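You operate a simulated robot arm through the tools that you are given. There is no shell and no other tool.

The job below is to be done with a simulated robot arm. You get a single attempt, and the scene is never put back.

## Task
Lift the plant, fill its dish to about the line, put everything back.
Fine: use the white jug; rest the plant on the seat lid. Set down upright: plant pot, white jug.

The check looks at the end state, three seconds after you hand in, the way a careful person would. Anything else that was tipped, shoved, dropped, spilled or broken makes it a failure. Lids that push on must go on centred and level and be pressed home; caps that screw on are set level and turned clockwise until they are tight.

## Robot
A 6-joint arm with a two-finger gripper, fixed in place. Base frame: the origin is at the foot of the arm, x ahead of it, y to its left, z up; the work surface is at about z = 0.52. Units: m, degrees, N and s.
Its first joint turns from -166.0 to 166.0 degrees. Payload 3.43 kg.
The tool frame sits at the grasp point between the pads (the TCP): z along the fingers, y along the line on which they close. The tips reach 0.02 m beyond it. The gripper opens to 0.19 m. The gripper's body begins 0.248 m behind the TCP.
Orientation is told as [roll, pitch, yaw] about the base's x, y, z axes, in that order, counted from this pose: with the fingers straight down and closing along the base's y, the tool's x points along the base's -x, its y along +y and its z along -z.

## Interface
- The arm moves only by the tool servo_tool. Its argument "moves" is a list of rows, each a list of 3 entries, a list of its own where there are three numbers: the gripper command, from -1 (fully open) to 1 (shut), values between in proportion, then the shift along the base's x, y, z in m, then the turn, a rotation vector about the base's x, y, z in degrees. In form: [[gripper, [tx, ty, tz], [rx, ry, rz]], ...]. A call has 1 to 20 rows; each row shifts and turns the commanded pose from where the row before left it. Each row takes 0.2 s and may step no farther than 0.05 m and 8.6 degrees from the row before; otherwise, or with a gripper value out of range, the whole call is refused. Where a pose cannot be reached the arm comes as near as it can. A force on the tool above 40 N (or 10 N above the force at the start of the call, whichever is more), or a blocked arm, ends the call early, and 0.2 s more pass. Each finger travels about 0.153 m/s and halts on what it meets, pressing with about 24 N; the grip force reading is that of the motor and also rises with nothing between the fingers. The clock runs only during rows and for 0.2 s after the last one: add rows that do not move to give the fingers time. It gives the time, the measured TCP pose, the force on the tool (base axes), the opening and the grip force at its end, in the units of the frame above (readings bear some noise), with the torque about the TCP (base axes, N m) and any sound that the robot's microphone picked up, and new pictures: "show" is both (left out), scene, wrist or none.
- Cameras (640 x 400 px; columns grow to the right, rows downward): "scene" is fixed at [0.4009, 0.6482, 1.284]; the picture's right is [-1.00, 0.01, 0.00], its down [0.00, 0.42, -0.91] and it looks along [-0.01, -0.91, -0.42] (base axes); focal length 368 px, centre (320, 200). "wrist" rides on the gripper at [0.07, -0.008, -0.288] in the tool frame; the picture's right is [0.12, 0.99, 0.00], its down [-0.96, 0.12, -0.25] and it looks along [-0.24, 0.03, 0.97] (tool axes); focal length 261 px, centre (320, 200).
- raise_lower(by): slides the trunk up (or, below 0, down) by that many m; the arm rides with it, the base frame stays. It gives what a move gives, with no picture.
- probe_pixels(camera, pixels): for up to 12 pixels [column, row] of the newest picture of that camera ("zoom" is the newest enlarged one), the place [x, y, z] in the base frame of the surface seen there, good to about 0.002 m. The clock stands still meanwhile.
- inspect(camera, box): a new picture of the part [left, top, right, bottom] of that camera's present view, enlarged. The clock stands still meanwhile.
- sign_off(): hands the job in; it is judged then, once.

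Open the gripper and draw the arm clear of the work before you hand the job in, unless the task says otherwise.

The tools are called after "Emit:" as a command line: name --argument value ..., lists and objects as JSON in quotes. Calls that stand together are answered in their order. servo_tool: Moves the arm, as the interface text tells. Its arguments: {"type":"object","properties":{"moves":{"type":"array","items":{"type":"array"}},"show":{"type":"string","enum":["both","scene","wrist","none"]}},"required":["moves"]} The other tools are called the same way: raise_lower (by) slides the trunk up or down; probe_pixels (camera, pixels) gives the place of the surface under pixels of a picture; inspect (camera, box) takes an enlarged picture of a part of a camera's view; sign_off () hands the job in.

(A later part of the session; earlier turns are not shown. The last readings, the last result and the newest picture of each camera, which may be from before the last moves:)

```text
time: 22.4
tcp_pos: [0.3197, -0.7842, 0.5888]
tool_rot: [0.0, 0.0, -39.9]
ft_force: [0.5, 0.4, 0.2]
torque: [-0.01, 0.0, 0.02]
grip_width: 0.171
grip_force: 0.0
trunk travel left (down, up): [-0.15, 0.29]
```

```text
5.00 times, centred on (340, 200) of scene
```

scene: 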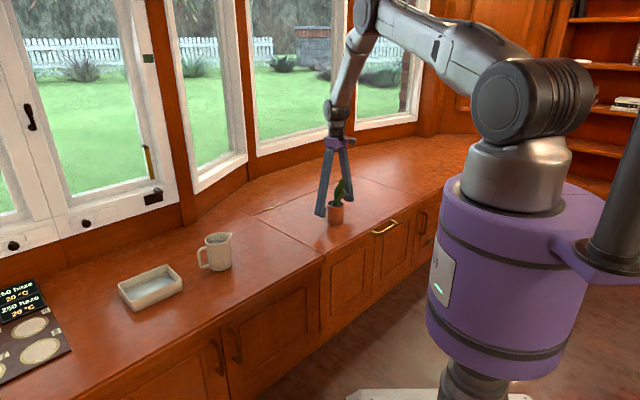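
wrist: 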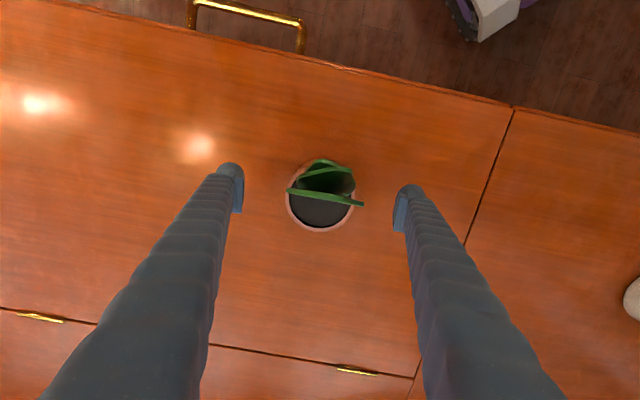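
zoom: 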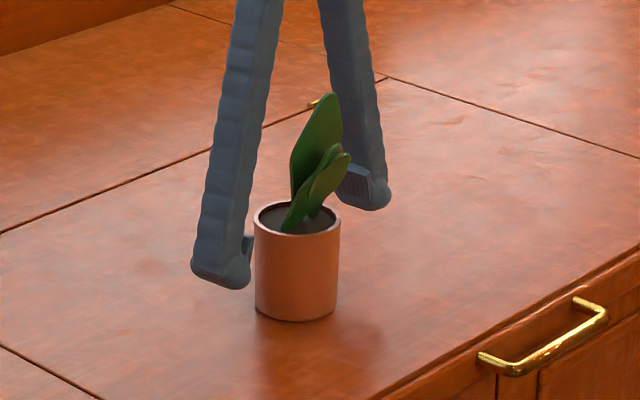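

The plant stands upright on the lid, free of the pads. I rise straight up to clear the leaves.

Emit:
servo_tool --moves '[[-0.9, [0, 0, 0.01], [0, 0, 0]], [-1, [0, 0, 0.03], [0, 0, 0]], [-1, [0, 0, 0.04], [0, 0, 0]], [-1, [0, 0, 0.04], [0, 0, 0]], [-1, [0, 0, 0.04], [0, 0, 0]], [-1, [0, 0, 0.04], [0, 0, 0]], [-1, [0, 0, 0.03], [0, 0, 0]], [-1, [0, 0, 0.012], [0, 0, 0]]]' --show "none"

Emit:
servo_tool --moves '[[-1, [0.02, 0.016, 0], [0, 0, 5]], [-1, [0.035, 0.028, 0], [0, 0, 7.5]], [-1, [0.036, 0.028, 0], [0, 0, 7.5]], [-1, [0.036, 0.028, 0], [0, 0, 7.5]], [-1, [0.036, 0.028, 0], [0, 0, 7.5]], [-1, [0.036, 0.028, 0], [0, 0, 7.5]], [-1, [0.036, 0.028, 0], [0, 0, 7.5]], [-1, [0.036, 0.028, 0], [0, 0, 7.5]], [-1, [0.036, 0.028, 0], [0, 0, 7.5]], [-1, [0.036, 0.028, 0], [0, 0, 7.5]], [-1, [0.036, 0.028, 0], [0, 0, 7.5]], [-1, [0.036, 0.028, 0], [0, 0, 3]], [-1, [0.0115, 0.012, 0], [0, 0, 0]], [-1, [0, 0, 0], [0, 0, 0]]]'

```text
time: 24.2
tcp_pos: [0.319, -0.7844, 0.829]
tool_rot: [0.1, 0.0, -40.1]
ft_force: [0.2, 0.2, 0.9]
torque: [-0.03, -0.01, -0.01]
grip_width: 0.19
grip_force: 0.2
trunk travel left (down, up): [-0.15, 0.29]
```

```text
time: 27.2
tcp_pos: [0.7474, -0.4477, 0.8302]
tool_rot: [0.0, 0.0, 43.0]
ft_force: [-0.4, 0.5, 0.2]
torque: [0.01, 0.01, -0.01]
grip_width: 0.19
grip_force: 0.1
trunk travel left (down, up): [-0.15, 0.29]
```

scene: 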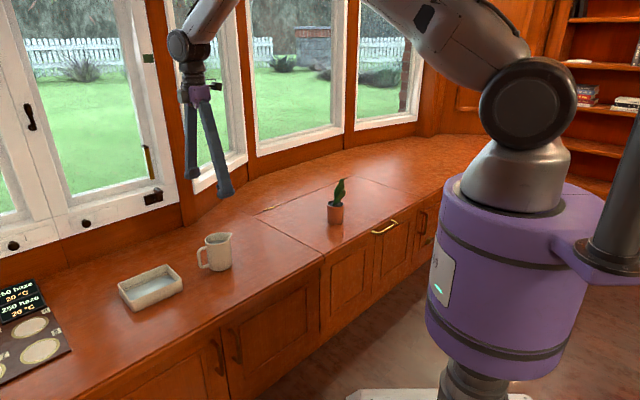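
wrist: 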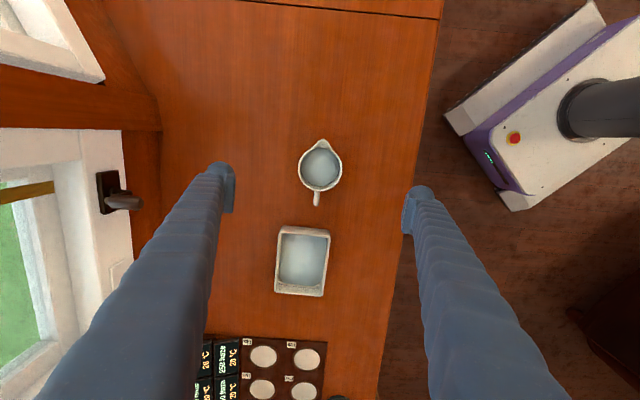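

The jug is centred below with its spout at (320,141) and handle at (316,205), so it is almost aligned with the tool. I zoom and probe for its precise centre and axis.

Emit:
inspect --camera "wrist" --box '[270, 125, 370, 215]'

Emit:
inspect --camera "scene" --box '[185, 220, 245, 280]'

```text
4.44 times, centred on (320, 170) of wrist
```

zoom: 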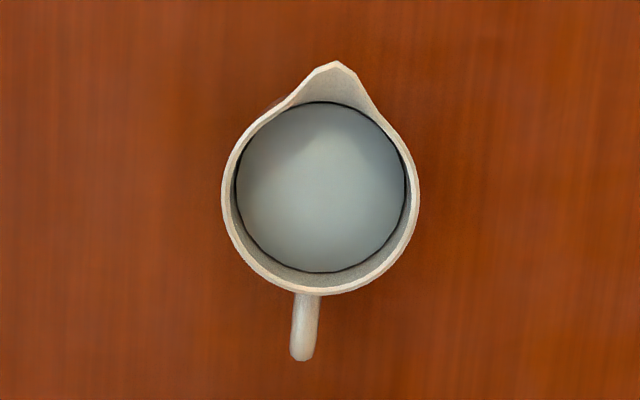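

```text
6.67 times, centred on (215, 250) of scene
```

zoom: 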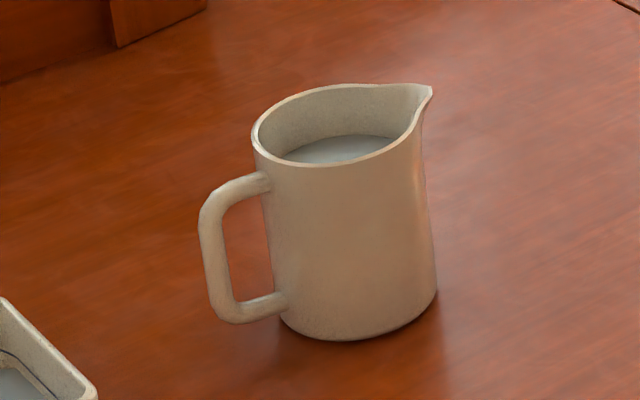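

I probe the rim, spout, handle and water in the wrist picture and in the scene zoom.

Emit:
probe_pixels --camera "wrist" --pixels '[[299, 170], [341, 170], [320, 190], [323, 140], [316, 204], [320, 168], [316, 195], [300, 160], [339, 160], [333, 183], [306, 183], [323, 146]]'

Emit:
probe_pixels --camera "zoom" --pixels '[[429, 92], [256, 145], [345, 165], [360, 250], [350, 330], [430, 280], [278, 310], [210, 250], [340, 150], [265, 180], [415, 180], [235, 315]]'

```text
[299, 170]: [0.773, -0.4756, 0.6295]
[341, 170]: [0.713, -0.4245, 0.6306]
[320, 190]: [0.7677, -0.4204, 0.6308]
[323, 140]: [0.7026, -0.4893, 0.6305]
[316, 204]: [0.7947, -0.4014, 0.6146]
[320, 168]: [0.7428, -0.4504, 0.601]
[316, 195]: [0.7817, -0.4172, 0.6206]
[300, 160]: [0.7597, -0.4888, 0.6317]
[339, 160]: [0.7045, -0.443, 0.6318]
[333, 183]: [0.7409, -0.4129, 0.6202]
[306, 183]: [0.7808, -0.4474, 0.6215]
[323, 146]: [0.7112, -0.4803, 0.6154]
```

```text
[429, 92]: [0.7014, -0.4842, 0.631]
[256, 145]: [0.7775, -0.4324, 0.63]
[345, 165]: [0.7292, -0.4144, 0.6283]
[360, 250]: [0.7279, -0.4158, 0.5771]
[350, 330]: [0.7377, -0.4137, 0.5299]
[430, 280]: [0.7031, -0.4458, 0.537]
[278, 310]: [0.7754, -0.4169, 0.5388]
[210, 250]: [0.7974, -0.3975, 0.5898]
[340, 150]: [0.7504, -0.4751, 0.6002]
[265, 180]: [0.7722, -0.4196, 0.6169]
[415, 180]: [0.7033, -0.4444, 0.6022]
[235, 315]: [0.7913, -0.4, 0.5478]
```

The jug's axis is at (0.743,-0.450), outer radius about 0.039, rim z=0.6305, water z=0.601, spout azimuth about 223.5°, which matches the dish's long axis. Before grasping I do a dry run of the pouring pose, empty‑handed and higher up, to check that it can be reached.

Emit:
servo_tool --moves '[[-1, [0.03, 0.026, -0.014], [0, 0, 0]], [-1, [0.03, 0.026, -0.014], [0, 0, 0]], [-1, [0.03, 0.026, -0.014], [0, 0, 0]], [-1, [0.03, 0.026, -0.014], [0, 0, 0]], [-1, [0.03, 0.026, -0.014], [4.774, -5.117, 0]], [-1, [0.03, 0.026, -0.014], [4.774, -5.117, 0]], [-1, [0.03, 0.026, -0.014], [4.774, -5.117, 0]], [-1, [0.032, 0.026, -0.012], [4.774, -5.117, 0]], [-1, [0, 0, 0], [4.774, -5.117, 0]], [-1, [0, 0, 0], [4.774, -5.117, 0]], [-1, [0, 0, 0], [0, 0, 0]]]'

```text
time: 29.6
tcp_pos: [0.9894, -0.2431, 0.7188]
tool_rot: [0.1, -41.9, 42.9]
ft_force: [-0.4, -0.5, 0.2]
torque: [0.12, -0.03, 0.03]
grip_width: 0.19
grip_force: 0.0
trunk travel left (down, up): [-0.15, 0.29]
```

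scene: 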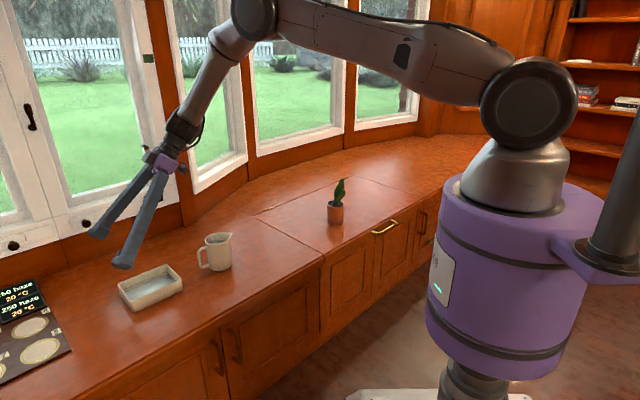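
wrist: 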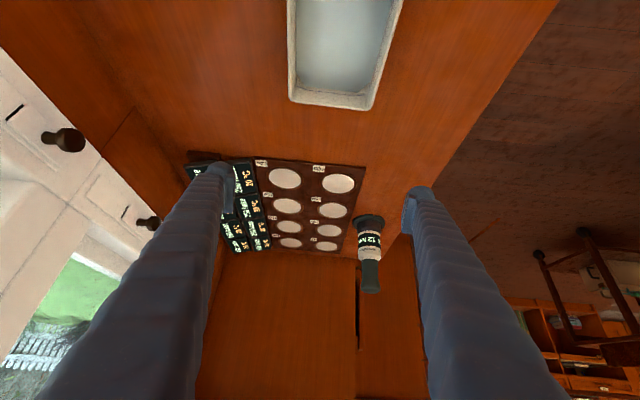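

The pouring pose is reached easily (pitch −41.9° at (0.989,-0.243)) and the dish is visible at the top of the wrist view. I now go back above the jug, upright.

Emit:
servo_tool --moves '[[-1, [0, 0, 0], [-4.774, 5.117, 0]], [-1, [0, 0, 0], [-4.774, 5.117, 0]], [-1, [-0.032, -0.026, 0.012], [-4.774, 5.117, 0]], [-1, [-0.03, -0.026, 0.014], [-4.774, 5.117, 0]], [-1, [-0.03, -0.026, 0.014], [-4.774, 5.117, 0]], [-1, [-0.03, -0.026, 0.014], [-4.774, 5.117, 0]], [-1, [-0.03, -0.026, 0.014], [0, 0, 0]], [-1, [-0.03, -0.026, 0.014], [0, 0, 0]], [-1, [-0.03, -0.026, 0.014], [0, 0, 0]], [-1, [-0.034, -0.026, 0.014], [0, 0, 0.5]], [-1, [0, 0, 0], [0, 0, 0]]]'

Emit:
inspect --camera "wrist" --box '[270, 125, 370, 215]'

```text
time: 32.0
tcp_pos: [0.7438, -0.4499, 0.8285]
tool_rot: [0.2, 0.0, 43.5]
ft_force: [0.3, -1.1, 0.3]
torque: [0.07, -0.07, 0.02]
grip_width: 0.19
grip_force: 0.1
trunk travel left (down, up): [-0.15, 0.29]
```

scene: 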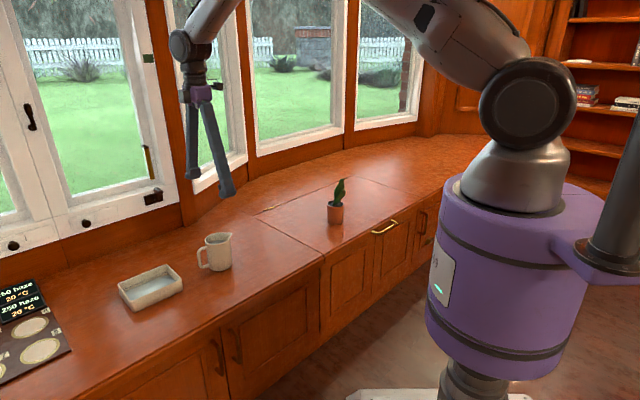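
wrist: 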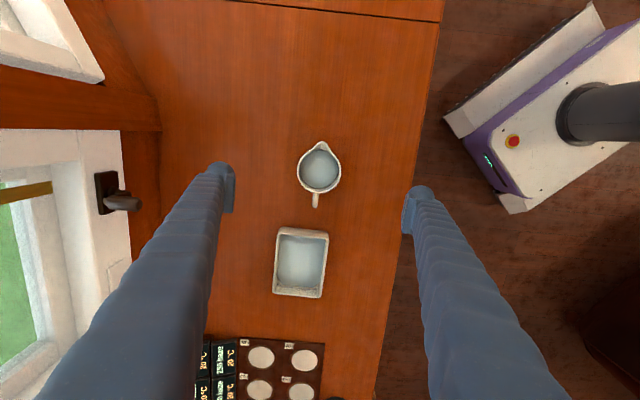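

```text
4.44 times, centred on (320, 170) of wrist
```

zoom: 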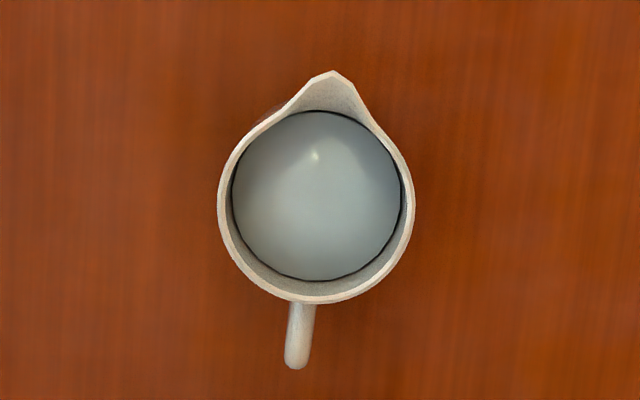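

The jug is aligned. I descend around it with open fingers to TCP z≈0.66 and check the finger clearance either side.

Emit:
servo_tool --moves '[[-1, [0, 0, -0.03], [0, 0, 0]], [-1, [0, 0, -0.04], [0, 0, 0]], [-1, [0, 0, -0.04], [0, 0, 0]], [-1, [0, 0, -0.04], [0, 0, 0]], [-1, [0, 0, -0.02], [0, 0, 0]], [-1, [0, 0, 0], [0, 0, 0]]]' --show "wrist"

Emit:
probe_pixels --camera "wrist" --pixels '[[290, 170], [350, 170], [320, 200], [320, 145]]'

Emit:
inspect --camera "wrist" --box '[250, 110, 390, 230]'

```text
time: 33.4
tcp_pos: [0.7438, -0.4496, 0.6607]
tool_rot: [0.0, -0.1, 43.5]
ft_force: [0.2, -0.2, 0.7]
torque: [0.02, 0.01, -0.04]
grip_width: 0.1899
grip_force: 0.1
trunk travel left (down, up): [-0.15, 0.29]
```

wrist: 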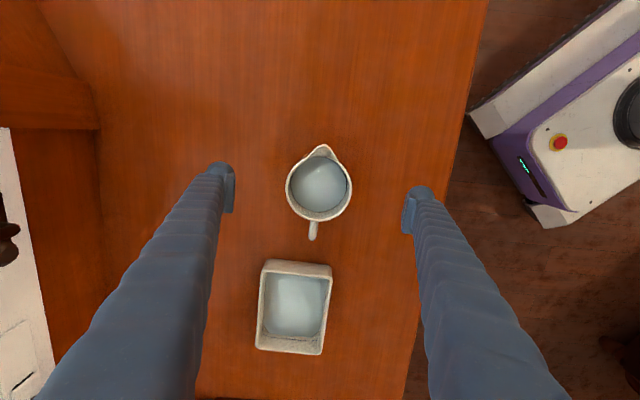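

```text
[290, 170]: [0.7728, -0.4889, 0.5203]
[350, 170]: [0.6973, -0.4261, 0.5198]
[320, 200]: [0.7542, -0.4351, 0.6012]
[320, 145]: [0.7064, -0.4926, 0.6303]
```

```text
3.33 times, centred on (320, 170) of wrist
```

zoom: 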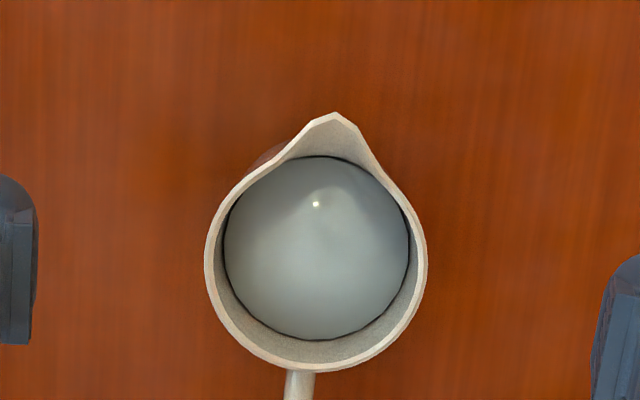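

The jug sits centred between the pads (rim columns 285–352, pads at 232 and 405). I descend to z≈0.575 and close partway to 0.09 m.

Emit:
servo_tool --moves '[[-1, [0, 0, -0.03], [0, 0, 0]], [-1, [0, 0, -0.03], [0, 0, 0]], [-1, [0, 0, -0.015], [0, 0, 0]], [-1, [0, 0, -0.01], [0, 0, 0]], [-0.5, [0, 0, 0], [0, 0, 0]], [-0.1, [0, 0, 0], [0, 0, 0]], [0.05, [0, 0, 0], [0, 0, 0]], [0.05, [0, 0, 0], [0, 0, 0]]]'

Emit:
inspect --camera "wrist" --box '[250, 110, 390, 230]'

Emit:
inspect --camera "scene" --box '[170, 190, 270, 290]'

```text
time: 35.2
tcp_pos: [0.7431, -0.4503, 0.575]
tool_rot: [-0.1, 0.0, 43.6]
ft_force: [-0.2, 0.5, -0.2]
torque: [-0.05, 0.02, 0.0]
grip_width: 0.0904
grip_force: 0.1
trunk travel left (down, up): [-0.15, 0.29]
```

scene: 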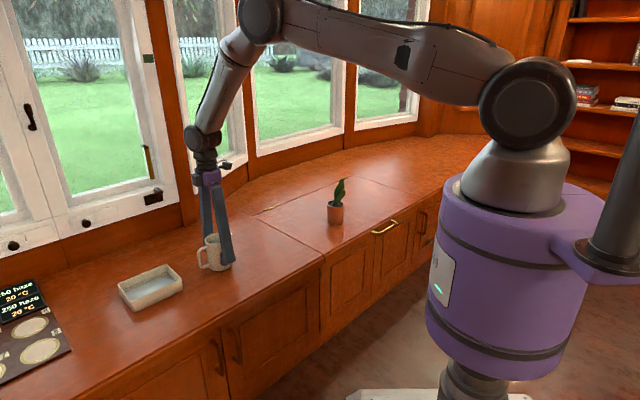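
wrist: 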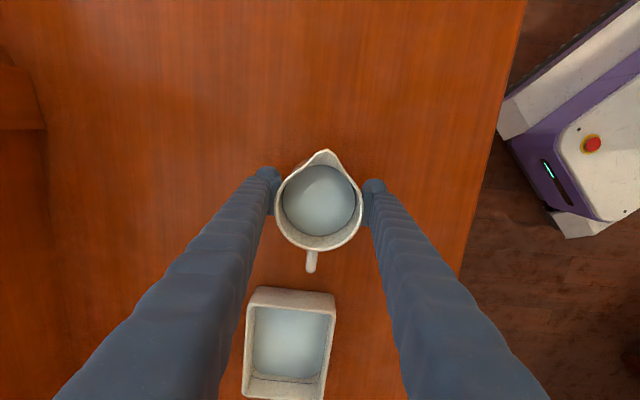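

```text
3.33 times, centred on (320, 170) of wrist
```

zoom: 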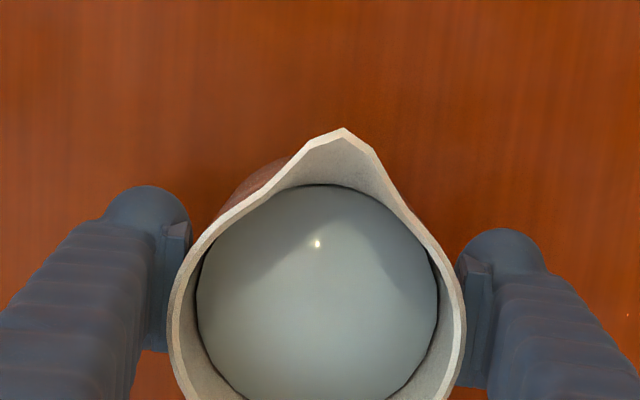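

```text
4.00 times, centred on (220, 240) of scene
```

zoom: 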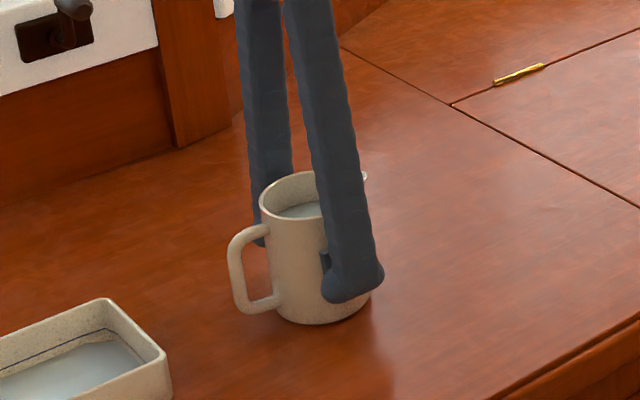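

Both pads flank the jug's body. I close fully to grip it.

Emit:
servo_tool --moves '[[0.12, [0, 0, 0], [0, 0, 0]], [0.2, [0, 0, 0], [0, 0, 0]], [0.5, [0, 0, 0], [0, 0, 0]], [1, [0, 0, 0], [0, 0, 0]], [1, [0, 0, 0], [0, 0, 0]]]'

Emit:
inspect --camera "scene" --box '[170, 190, 270, 290]'

```text
time: 36.4
tcp_pos: [0.7433, -0.4499, 0.5752]
tool_rot: [0.0, -0.1, 43.5]
ft_force: [1.5, -1.3, 1.5]
torque: [0.03, 0.05, -0.01]
grip_width: 0.0832
grip_force: 23.7
trunk travel left (down, up): [-0.15, 0.29]
```

scene: 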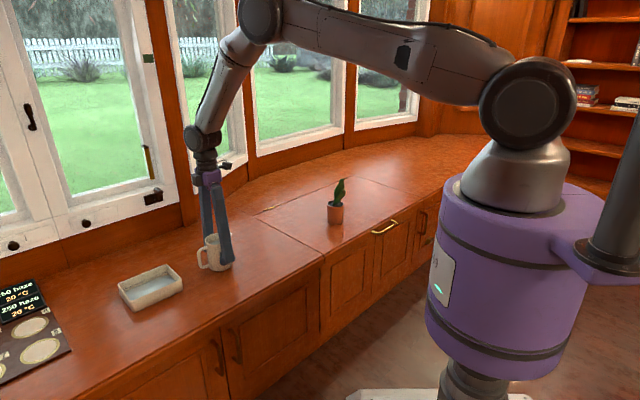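
wrist: 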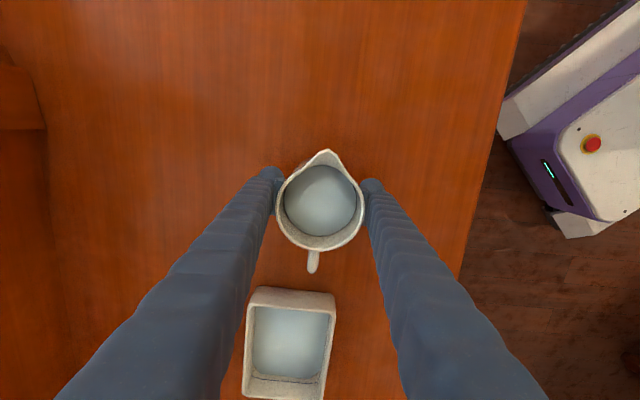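

```text
4.00 times, centred on (220, 240) of scene
```

zoom: 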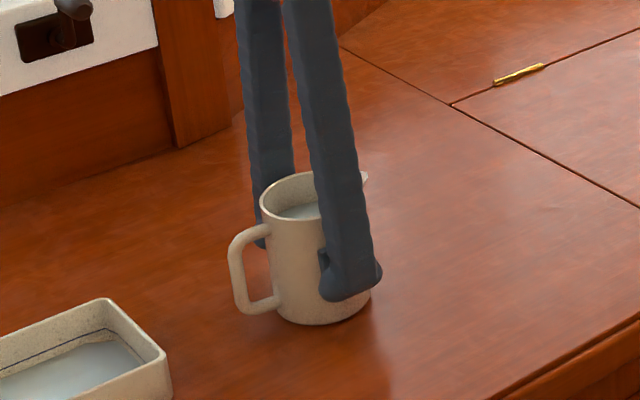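

The jug is gripped (0.0832 m, 24 N). I lift it smoothly by 10 cm, keeping it level.

Emit:
servo_tool --moves '[[1, [0, 0, 0.003], [0, 0, 0]], [1, [0, 0, 0.006], [0, 0, 0]], [1, [0, 0, 0.01], [0, 0, 0]], [1, [0, 0, 0.014], [0, 0, 0]], [1, [0, 0, 0.018], [0, 0, 0]], [1, [0, 0, 0.018], [0, 0, 0]], [1, [0, 0, 0.014], [0, 0, 0]], [1, [0, 0, 0.01], [0, 0, 0]], [1, [0, 0, 0.005], [0, 0, 0]], [1, [0, 0, 0.002], [0, 0, 0]], [1, [0, 0, 0], [0, 0, 0]]]'

Emit:
inspect --camera "scene" --box '[170, 160, 270, 290]'

```text
time: 38.8
tcp_pos: [0.7423, -0.4501, 0.6754]
tool_rot: [0.2, 0.0, 43.5]
ft_force: [-0.4, -0.1, -2.9]
torque: [-0.02, 0.03, 0.01]
grip_width: 0.0832
grip_force: 23.9
trunk travel left (down, up): [-0.15, 0.29]
```

scene: 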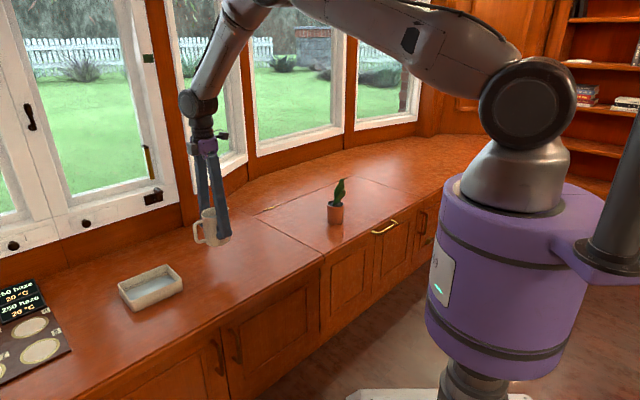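
wrist: 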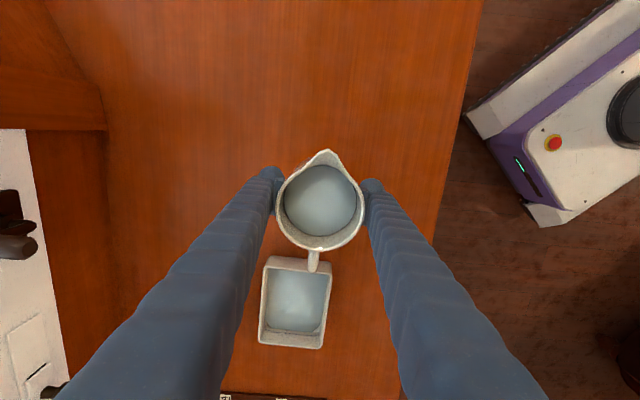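

```text
3.08 times, centred on (220, 225) of scene
```

zoom: 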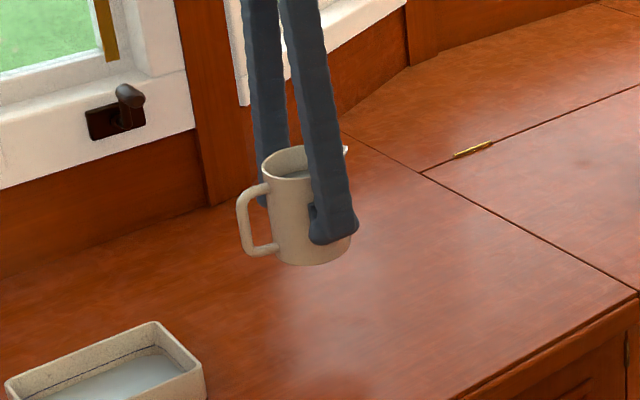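

The jug is level and secure. I move it slowly to the pouring place beyond the dish, TCP (0.989,-0.242), keeping it upright.

Emit:
servo_tool --moves '[[1, [0.0074, 0.0062, 0], [0, 0, 0]], [1, [0.0148, 0.0125, 0], [0, 0, 0]], [1, [0.0221, 0.0187, 0], [0, 0, 0]], [1, [0.0271, 0.0229, 0], [0, 0, 0]], [1, [0.0295, 0.025, 0], [0, 0, 0]], [1, [0.0295, 0.025, 0], [0, 0, 0]], [1, [0.0295, 0.025, 0], [0, 0, 0]], [1, [0.0271, 0.0229, 0], [0, 0, 0]], [1, [0.0221, 0.0187, 0], [0, 0, 0]], [1, [0.0172, 0.0146, 0], [0, 0, 0]], [1, [0.0123, 0.0104, 0], [0, 0, 0]], [1, [0.0074, 0.0061, 0], [0, 0, 0]], [1, [0, 0, 0], [0, 0, 0]]]'

Emit:
inspect --camera "scene" --box '[80, 180, 220, 320]'

```text
time: 41.6
tcp_pos: [0.9914, -0.2407, 0.6739]
tool_rot: [0.1, 0.0, 43.5]
ft_force: [0.1, 0.5, -2.2]
torque: [0.0, 0.04, -0.05]
grip_width: 0.0831
grip_force: 23.7
trunk travel left (down, up): [-0.15, 0.29]
```

scene: 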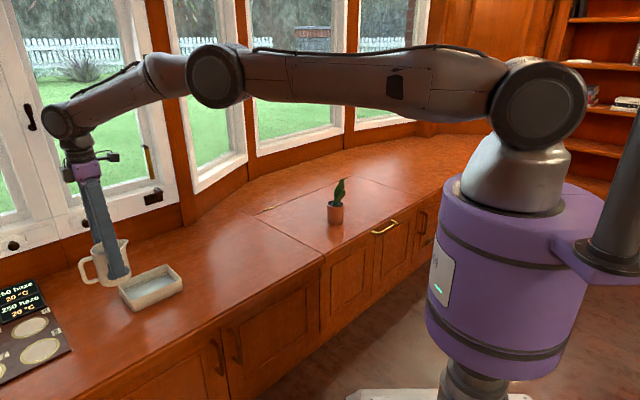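
wrist: 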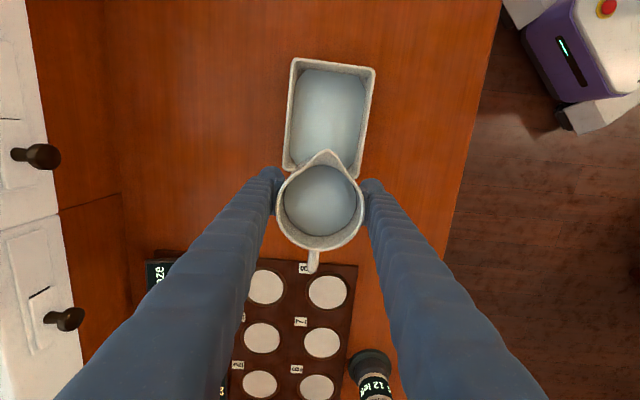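

```text
2.86 times, centred on (150, 250) of scene
```

zoom: 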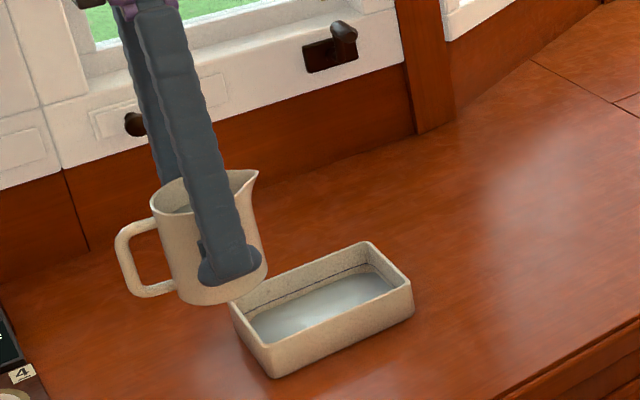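

Spout and dish line up well (spout tip at (325,152), dish at rows 60–170 in the wrist view). I lower 1.5 cm and tilt gently to 20°, which should still be short of pouring.

Emit:
servo_tool --moves '[[1, [0, 0, -0.003], [1.377, -1.451, 0]], [1, [0, 0, -0.004], [2.065, -2.176, 0]], [1, [0, 0, -0.004], [2.065, -2.176, 0]], [1, [0, 0, -0.003], [2.065, -2.176, 0]], [1, [0, 0, -0.001], [2.065, -2.176, 0]], [1, [0, 0, 0], [2.065, -2.176, 0]], [1, [0, 0, 0], [1.377, -1.451, 0]], [1, [0, 0, 0], [0.688, -0.725, 0]], [1, [0, 0, 0], [0, 0, 0]]]'

Emit:
inspect --camera "scene" --box '[80, 200, 220, 320]'

Emit:
inspect --camera "wrist" --box '[240, 20, 400, 260]'

```text
time: 43.6
tcp_pos: [0.9903, -0.2415, 0.6597]
tool_rot: [0.0, -20.0, 43.5]
ft_force: [-0.4, -0.9, -2.1]
torque: [0.02, -0.01, -0.04]
grip_width: 0.0829
grip_force: 24.0
trunk travel left (down, up): [-0.15, 0.29]
```

scene: 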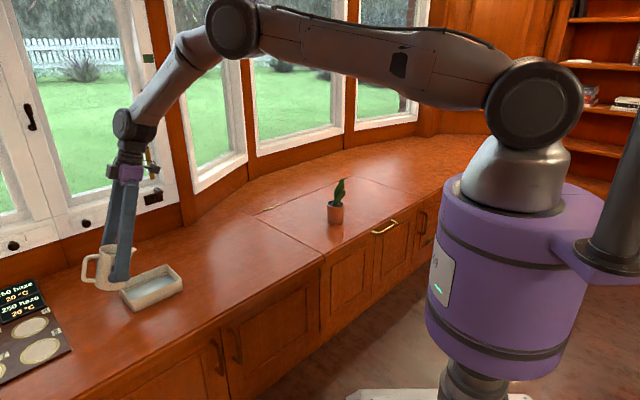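
wrist: 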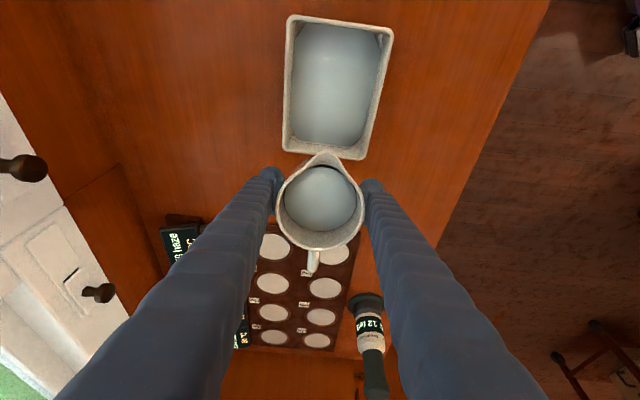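

```text
3.33 times, centred on (150, 260) of scene
```

zoom: 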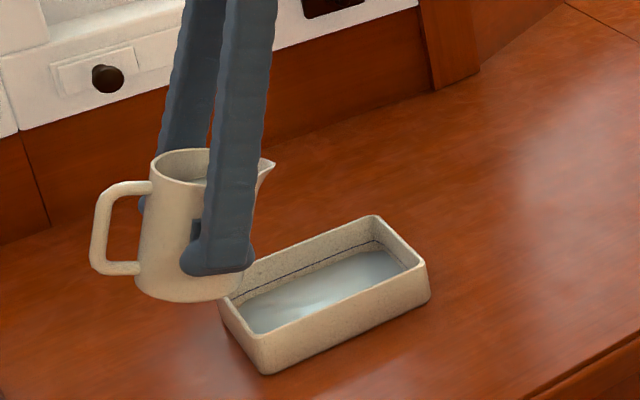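

```text
1.67 times, centred on (320, 140) of wrist
```

zoom: 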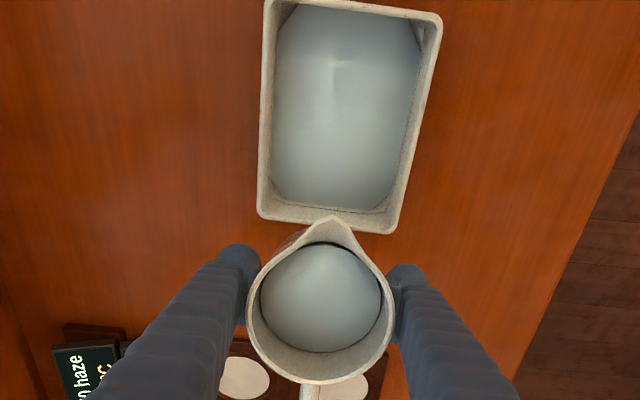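

At 20° no flow yet; water is approaching the spout. I confirm with a probe that the spout tip is over the dish's middle, then tilt on slowly.

Emit:
probe_pixels --camera "zoom" --pixels '[[330, 220], [345, 100], [320, 300], [265, 210], [390, 228], [435, 20], [268, 10]]'

Emit:
servo_tool --moves '[[1, [0, 0, 0], [0.688, -0.725, 0]], [1, [0, 0, 0], [1.033, -1.088, 0]], [1, [0, 0, 0], [1.033, -1.088, 0]], [1, [0, 0, 0], [0.688, -0.725, 0]], [1, [0, 0, 0], [0, 0, 0]], [1, [0, 0, 0], [0, 0, 0]]]'

Emit:
inspect --camera "scene" --box '[80, 200, 220, 320]'

Emit:
inspect --camera "wrist" --box '[260, 60, 380, 260]'

```text
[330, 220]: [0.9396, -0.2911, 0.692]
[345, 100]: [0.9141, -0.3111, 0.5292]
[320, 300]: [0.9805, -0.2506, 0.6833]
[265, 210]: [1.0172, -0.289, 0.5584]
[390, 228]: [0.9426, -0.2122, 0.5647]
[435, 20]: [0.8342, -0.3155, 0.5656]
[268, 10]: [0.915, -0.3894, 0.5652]
```

```text
time: 45.0
tcp_pos: [0.9903, -0.2425, 0.6592]
tool_rot: [0.0, -25.0, 43.5]
ft_force: [-0.7, -0.4, -2.0]
torque: [0.0, 0.0, 0.03]
grip_width: 0.0831
grip_force: 24.1
trunk travel left (down, up): [-0.15, 0.29]
```

scene: 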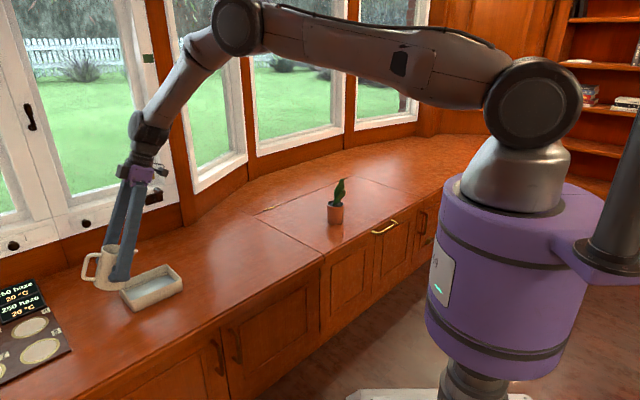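
wrist: 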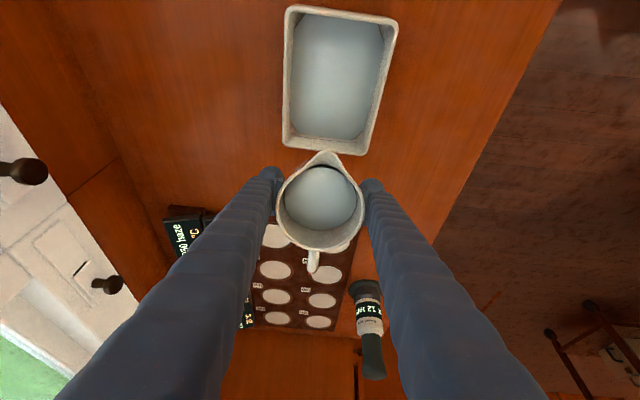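

```text
3.33 times, centred on (150, 260) of scene
```

zoom: 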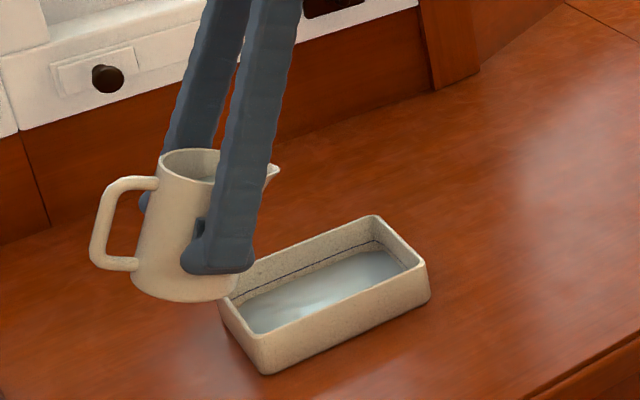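

```text
2.00 times, centred on (320, 160) of wrist
```

zoom: 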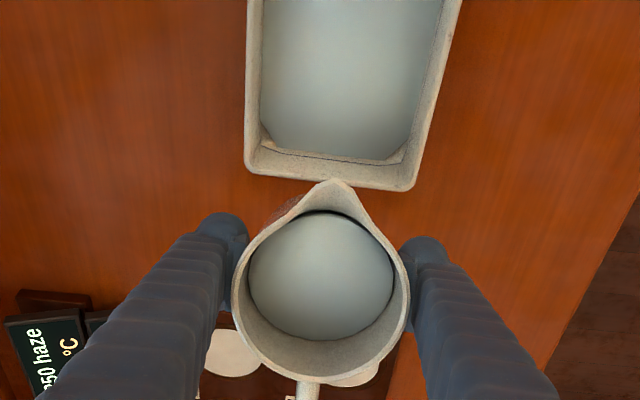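

No flow at 25°; the spout tip sits at (0.940,-0.291), over the dish. I tilt to 29° and look for flow.

Emit:
servo_tool --moves '[[1, [0, 0, 0], [0.688, -0.725, 0]], [1, [0, 0, 0], [0.688, -0.725, 0]], [1, [0, 0, 0], [0.688, -0.725, 0]], [1, [0, 0, 0], [0.688, -0.725, 0]], [1, [0, 0, 0], [0, 0, 0]], [1, [0, 0, 0], [0, 0, 0]]]' --show "wrist"

Emit:
inspect --camera "scene" --box '[80, 200, 220, 320]'

Emit:
inspect --camera "wrist" --box '[260, 60, 380, 260]'

```text
time: 46.4
tcp_pos: [0.9891, -0.2427, 0.6604]
tool_rot: [0.1, -28.9, 43.5]
ft_force: [0.5, -0.3, -2.2]
torque: [0.03, 0.0, 0.0]
grip_width: 0.0829
grip_force: 23.6
trunk travel left (down, up): [-0.15, 0.29]
```

wrist: 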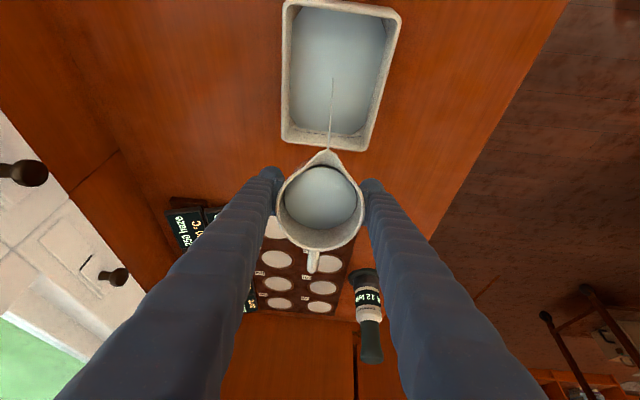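

```text
3.33 times, centred on (150, 260) of scene
```

zoom: 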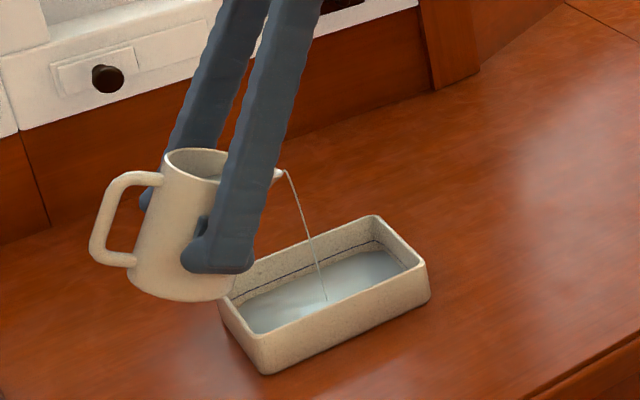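

```text
2.00 times, centred on (320, 160) of wrist
```

zoom: 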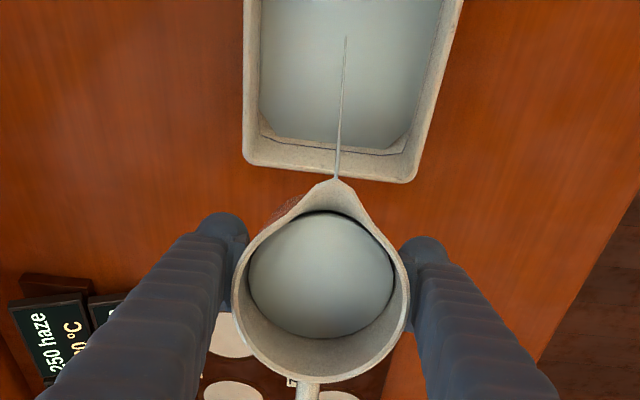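

A thin stream falls into the middle of the dish at about (333,78) wrist / (327,300) in the scene zoom. I hold this tilt for one second to see the rate.

Emit:
servo_tool --moves '[[1, [0, 0, 0], [0, 0, 0]], [1, [0, 0, 0], [0, 0, 0]], [1, [0, 0, 0], [0, 0, 0]], [1, [0, 0, 0], [0, 0, 0]], [1, [0, 0, 0], [0, 0, 0]]]' --show "wrist"

Emit:
inspect --camera "scene" --box '[115, 255, 190, 310]'

Emit:
probe_pixels --camera "zoom" --pixels '[[300, 230], [400, 180], [430, 165], [350, 200], [250, 260], [250, 280]]'

```text
time: 47.6
tcp_pos: [0.989, -0.241, 0.6604]
tool_rot: [0.1, -28.9, 43.4]
ft_force: [-1.2, 0.7, -2.1]
torque: [0.0, 0.01, 0.0]
grip_width: 0.0828
grip_force: 24.2
trunk travel left (down, up): [-0.15, 0.29]
```

wrist: 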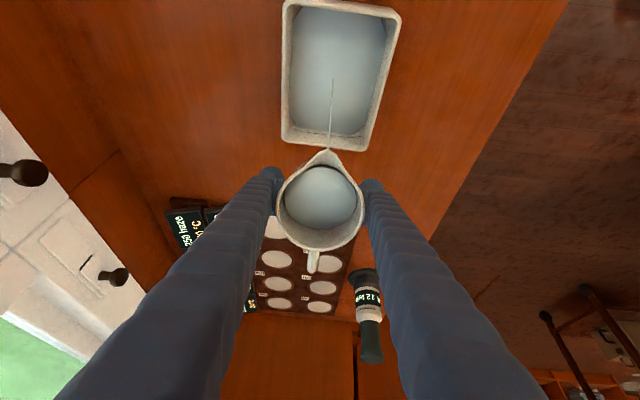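

```text
7.27 times, centred on (152, 282) of scene
```

zoom: 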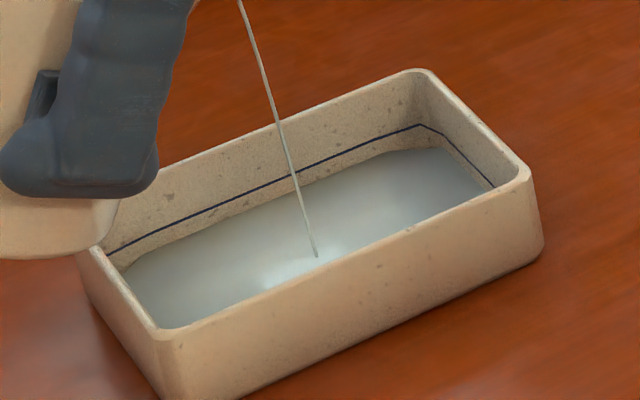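

```text
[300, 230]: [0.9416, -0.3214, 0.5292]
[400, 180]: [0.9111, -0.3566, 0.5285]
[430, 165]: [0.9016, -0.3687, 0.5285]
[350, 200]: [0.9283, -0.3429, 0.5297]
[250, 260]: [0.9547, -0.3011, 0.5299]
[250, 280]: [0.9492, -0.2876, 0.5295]
```

The stream is steady but slow, level still near 0.529. I tilt another 3° and hold.

Emit:
servo_tool --moves '[[1, [0, 0, 0], [0.688, -0.725, 0]], [1, [0, 0, 0], [0.688, -0.725, 0]], [1, [0, 0, 0], [0.688, -0.725, 0]], [1, [0, 0, 0], [0, 0, 0]], [1, [0, 0, 0], [0, 0, 0]], [1, [0, 0, 0], [0, 0, 0]], [1, [0, 0, 0], [0, 0, 0]], [1, [0, 0, 0], [0, 0, 0]]]' --show "wrist"

Emit:
inspect --camera "scene" --box '[115, 255, 190, 310]'

Emit:
probe_pixels --camera "zoom" --pixels '[[270, 240], [400, 180], [430, 165], [360, 200], [250, 260], [230, 280]]'

```text
time: 49.4
tcp_pos: [0.9895, -0.2431, 0.6606]
tool_rot: [0.1, -32.0, 43.5]
ft_force: [-0.2, 0.5, -3.3]
torque: [-0.01, 0.01, 0.04]
grip_width: 0.0831
grip_force: 24.4
trunk travel left (down, up): [-0.15, 0.29]
```

wrist: 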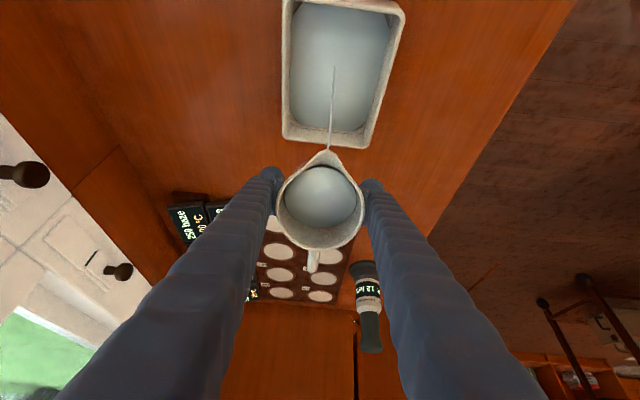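

```text
7.27 times, centred on (152, 282) of scene
```

zoom: 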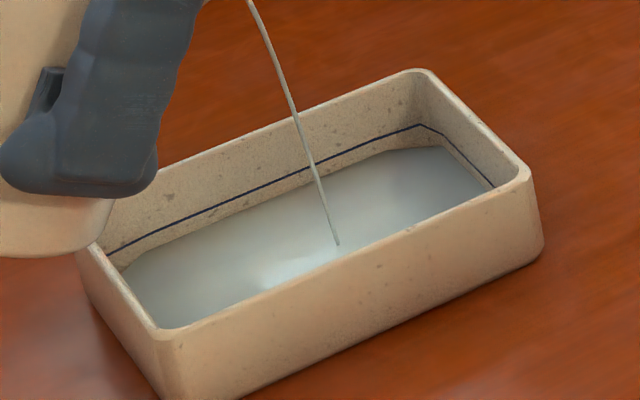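

```text
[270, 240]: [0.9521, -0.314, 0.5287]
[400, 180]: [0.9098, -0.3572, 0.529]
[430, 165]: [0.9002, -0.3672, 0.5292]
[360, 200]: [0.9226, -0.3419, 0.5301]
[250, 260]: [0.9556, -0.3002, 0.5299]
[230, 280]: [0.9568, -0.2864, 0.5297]
```

The water edge is creeping up; the stream lands at (337,243) in the zoom, still mid-dish. I tilt 3° more and hold.

Emit:
servo_tool --moves '[[1, [0, 0, 0], [0.688, -0.725, 0]], [1, [0, 0, 0], [0.688, -0.725, 0]], [1, [0, 0, 0], [0.688, -0.725, 0]], [1, [0, 0, 0], [0, 0, 0]], [1, [0, 0, 0], [0, 0, 0]], [1, [0, 0, 0], [0, 0, 0]], [1, [0, 0, 0], [0, 0, 0]], [1, [0, 0, 0], [0, 0, 0]]]' --show "wrist"

Emit:
inspect --camera "scene" --box '[115, 255, 190, 310]'

Emit:
probe_pixels --camera "zoom" --pixels '[[270, 240], [400, 180], [430, 165], [380, 200], [250, 260], [230, 280]]'

```text
time: 51.2
tcp_pos: [0.99, -0.2423, 0.6603]
tool_rot: [0.1, -34.9, 43.5]
ft_force: [0.7, -1.1, -2.1]
torque: [0.01, -0.01, -0.02]
grip_width: 0.083
grip_force: 24.2
trunk travel left (down, up): [-0.15, 0.29]
```

wrist: 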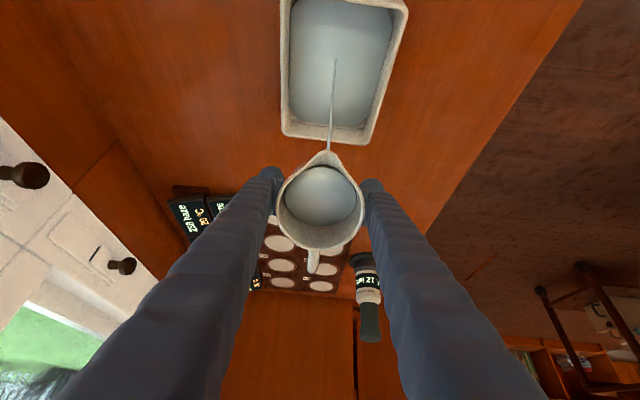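

```text
7.27 times, centred on (152, 282) of scene
```

zoom: 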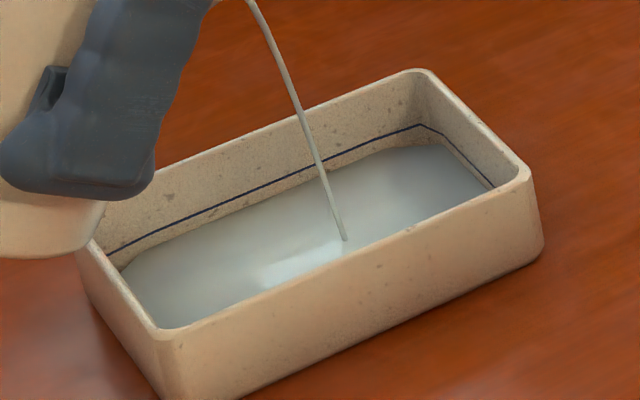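

```text
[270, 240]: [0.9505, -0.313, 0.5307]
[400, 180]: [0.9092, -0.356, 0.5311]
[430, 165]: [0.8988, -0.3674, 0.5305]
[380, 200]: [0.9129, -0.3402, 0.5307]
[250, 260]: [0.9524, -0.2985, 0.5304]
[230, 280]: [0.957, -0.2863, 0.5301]
```

Level is about 0.5306 now; target roughly 0.534–0.535. I hold the tilt for another 1.6 s.

Emit:
servo_tool --moves '[[1, [0, 0, 0], [0, 0, 0]], [1, [0, 0, 0], [0, 0, 0]], [1, [0, 0, 0], [0, 0, 0]], [1, [0, 0, 0], [0, 0, 0]], [1, [0, 0, 0], [0, 0, 0]], [1, [0, 0, 0], [0, 0, 0]], [1, [0, 0, 0], [0, 0, 0]], [1, [0, 0, 0], [0, 0, 0]]]' --show "wrist"

Emit:
inspect --camera "scene" --box '[115, 255, 190, 310]'

Emit:
probe_pixels --camera "zoom" --pixels '[[270, 240], [400, 180], [430, 165], [380, 200], [250, 260], [230, 280]]'

```text
time: 53.0
tcp_pos: [0.9884, -0.2416, 0.6607]
tool_rot: [0.1, -34.9, 43.5]
ft_force: [0.4, 0.4, -2.1]
torque: [0.01, -0.02, -0.02]
grip_width: 0.083
grip_force: 24.2
trunk travel left (down, up): [-0.15, 0.29]
```

wrist: 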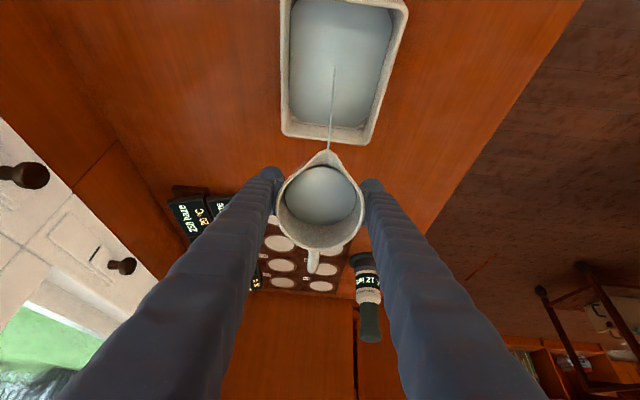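

```text
7.27 times, centred on (152, 282) of scene
```

zoom: 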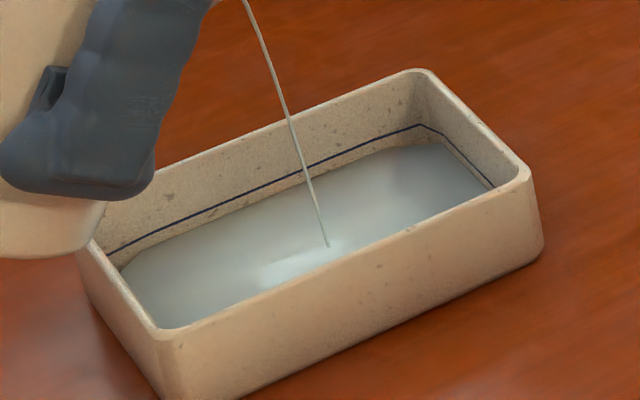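

```text
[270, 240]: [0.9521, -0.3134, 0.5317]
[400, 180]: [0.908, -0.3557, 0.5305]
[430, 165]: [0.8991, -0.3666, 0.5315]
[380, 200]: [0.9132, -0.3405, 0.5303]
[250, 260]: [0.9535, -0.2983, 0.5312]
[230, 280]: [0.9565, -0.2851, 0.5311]
```

The stream is thinning as the jug reaches balance; level about 0.531. I tilt 3° more to 38° and hold.

Emit:
servo_tool --moves '[[1, [0, 0, 0], [0.688, -0.725, 0]], [1, [0, 0, 0], [0.688, -0.725, 0]], [1, [0, 0, 0], [0.688, -0.725, 0]], [1, [0, 0, 0], [0, 0, 0]], [1, [0, 0, 0], [0, 0, 0]], [1, [0, 0, 0], [0, 0, 0]], [1, [0, 0, 0], [0, 0, 0]], [1, [0, 0, 0], [0, 0, 0]], [1, [0, 0, 0], [0, 0, 0]], [1, [0, 0, 0], [0, 0, 0]]]' --show "wrist"

Emit:
inspect --camera "scene" --box '[115, 255, 190, 310]'

Emit:
probe_pixels --camera "zoom" --pixels '[[270, 240], [400, 180], [430, 165], [380, 200], [250, 260], [230, 280], [200, 270], [180, 290]]'

```text
time: 55.2
tcp_pos: [0.9896, -0.2429, 0.6604]
tool_rot: [0.1, -37.9, 43.4]
ft_force: [-0.6, -0.9, -1.8]
torque: [0.01, 0.01, 0.0]
grip_width: 0.083
grip_force: 24.7
trunk travel left (down, up): [-0.15, 0.29]
```

wrist: 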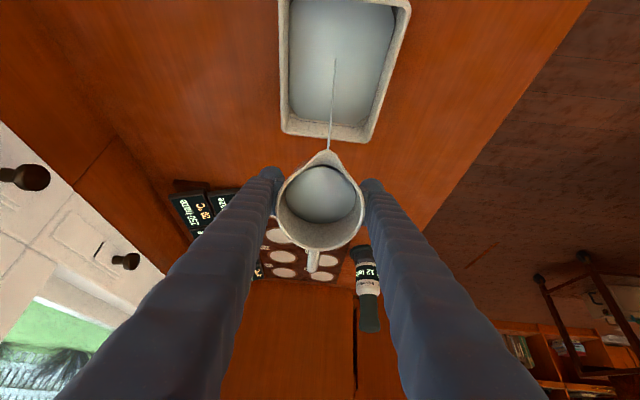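

```text
7.27 times, centred on (152, 282) of scene
```

zoom: 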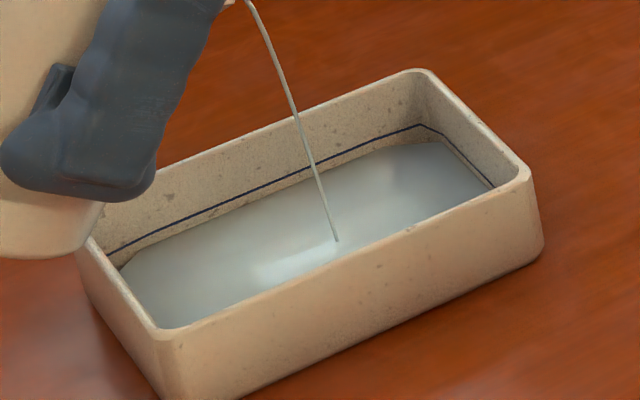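

```text
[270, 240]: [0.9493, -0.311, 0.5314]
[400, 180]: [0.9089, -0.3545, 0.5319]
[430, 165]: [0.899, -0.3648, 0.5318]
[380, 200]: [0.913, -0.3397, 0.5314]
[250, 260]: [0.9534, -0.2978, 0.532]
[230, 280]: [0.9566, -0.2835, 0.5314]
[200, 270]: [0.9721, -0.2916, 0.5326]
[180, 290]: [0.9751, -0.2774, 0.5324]
```

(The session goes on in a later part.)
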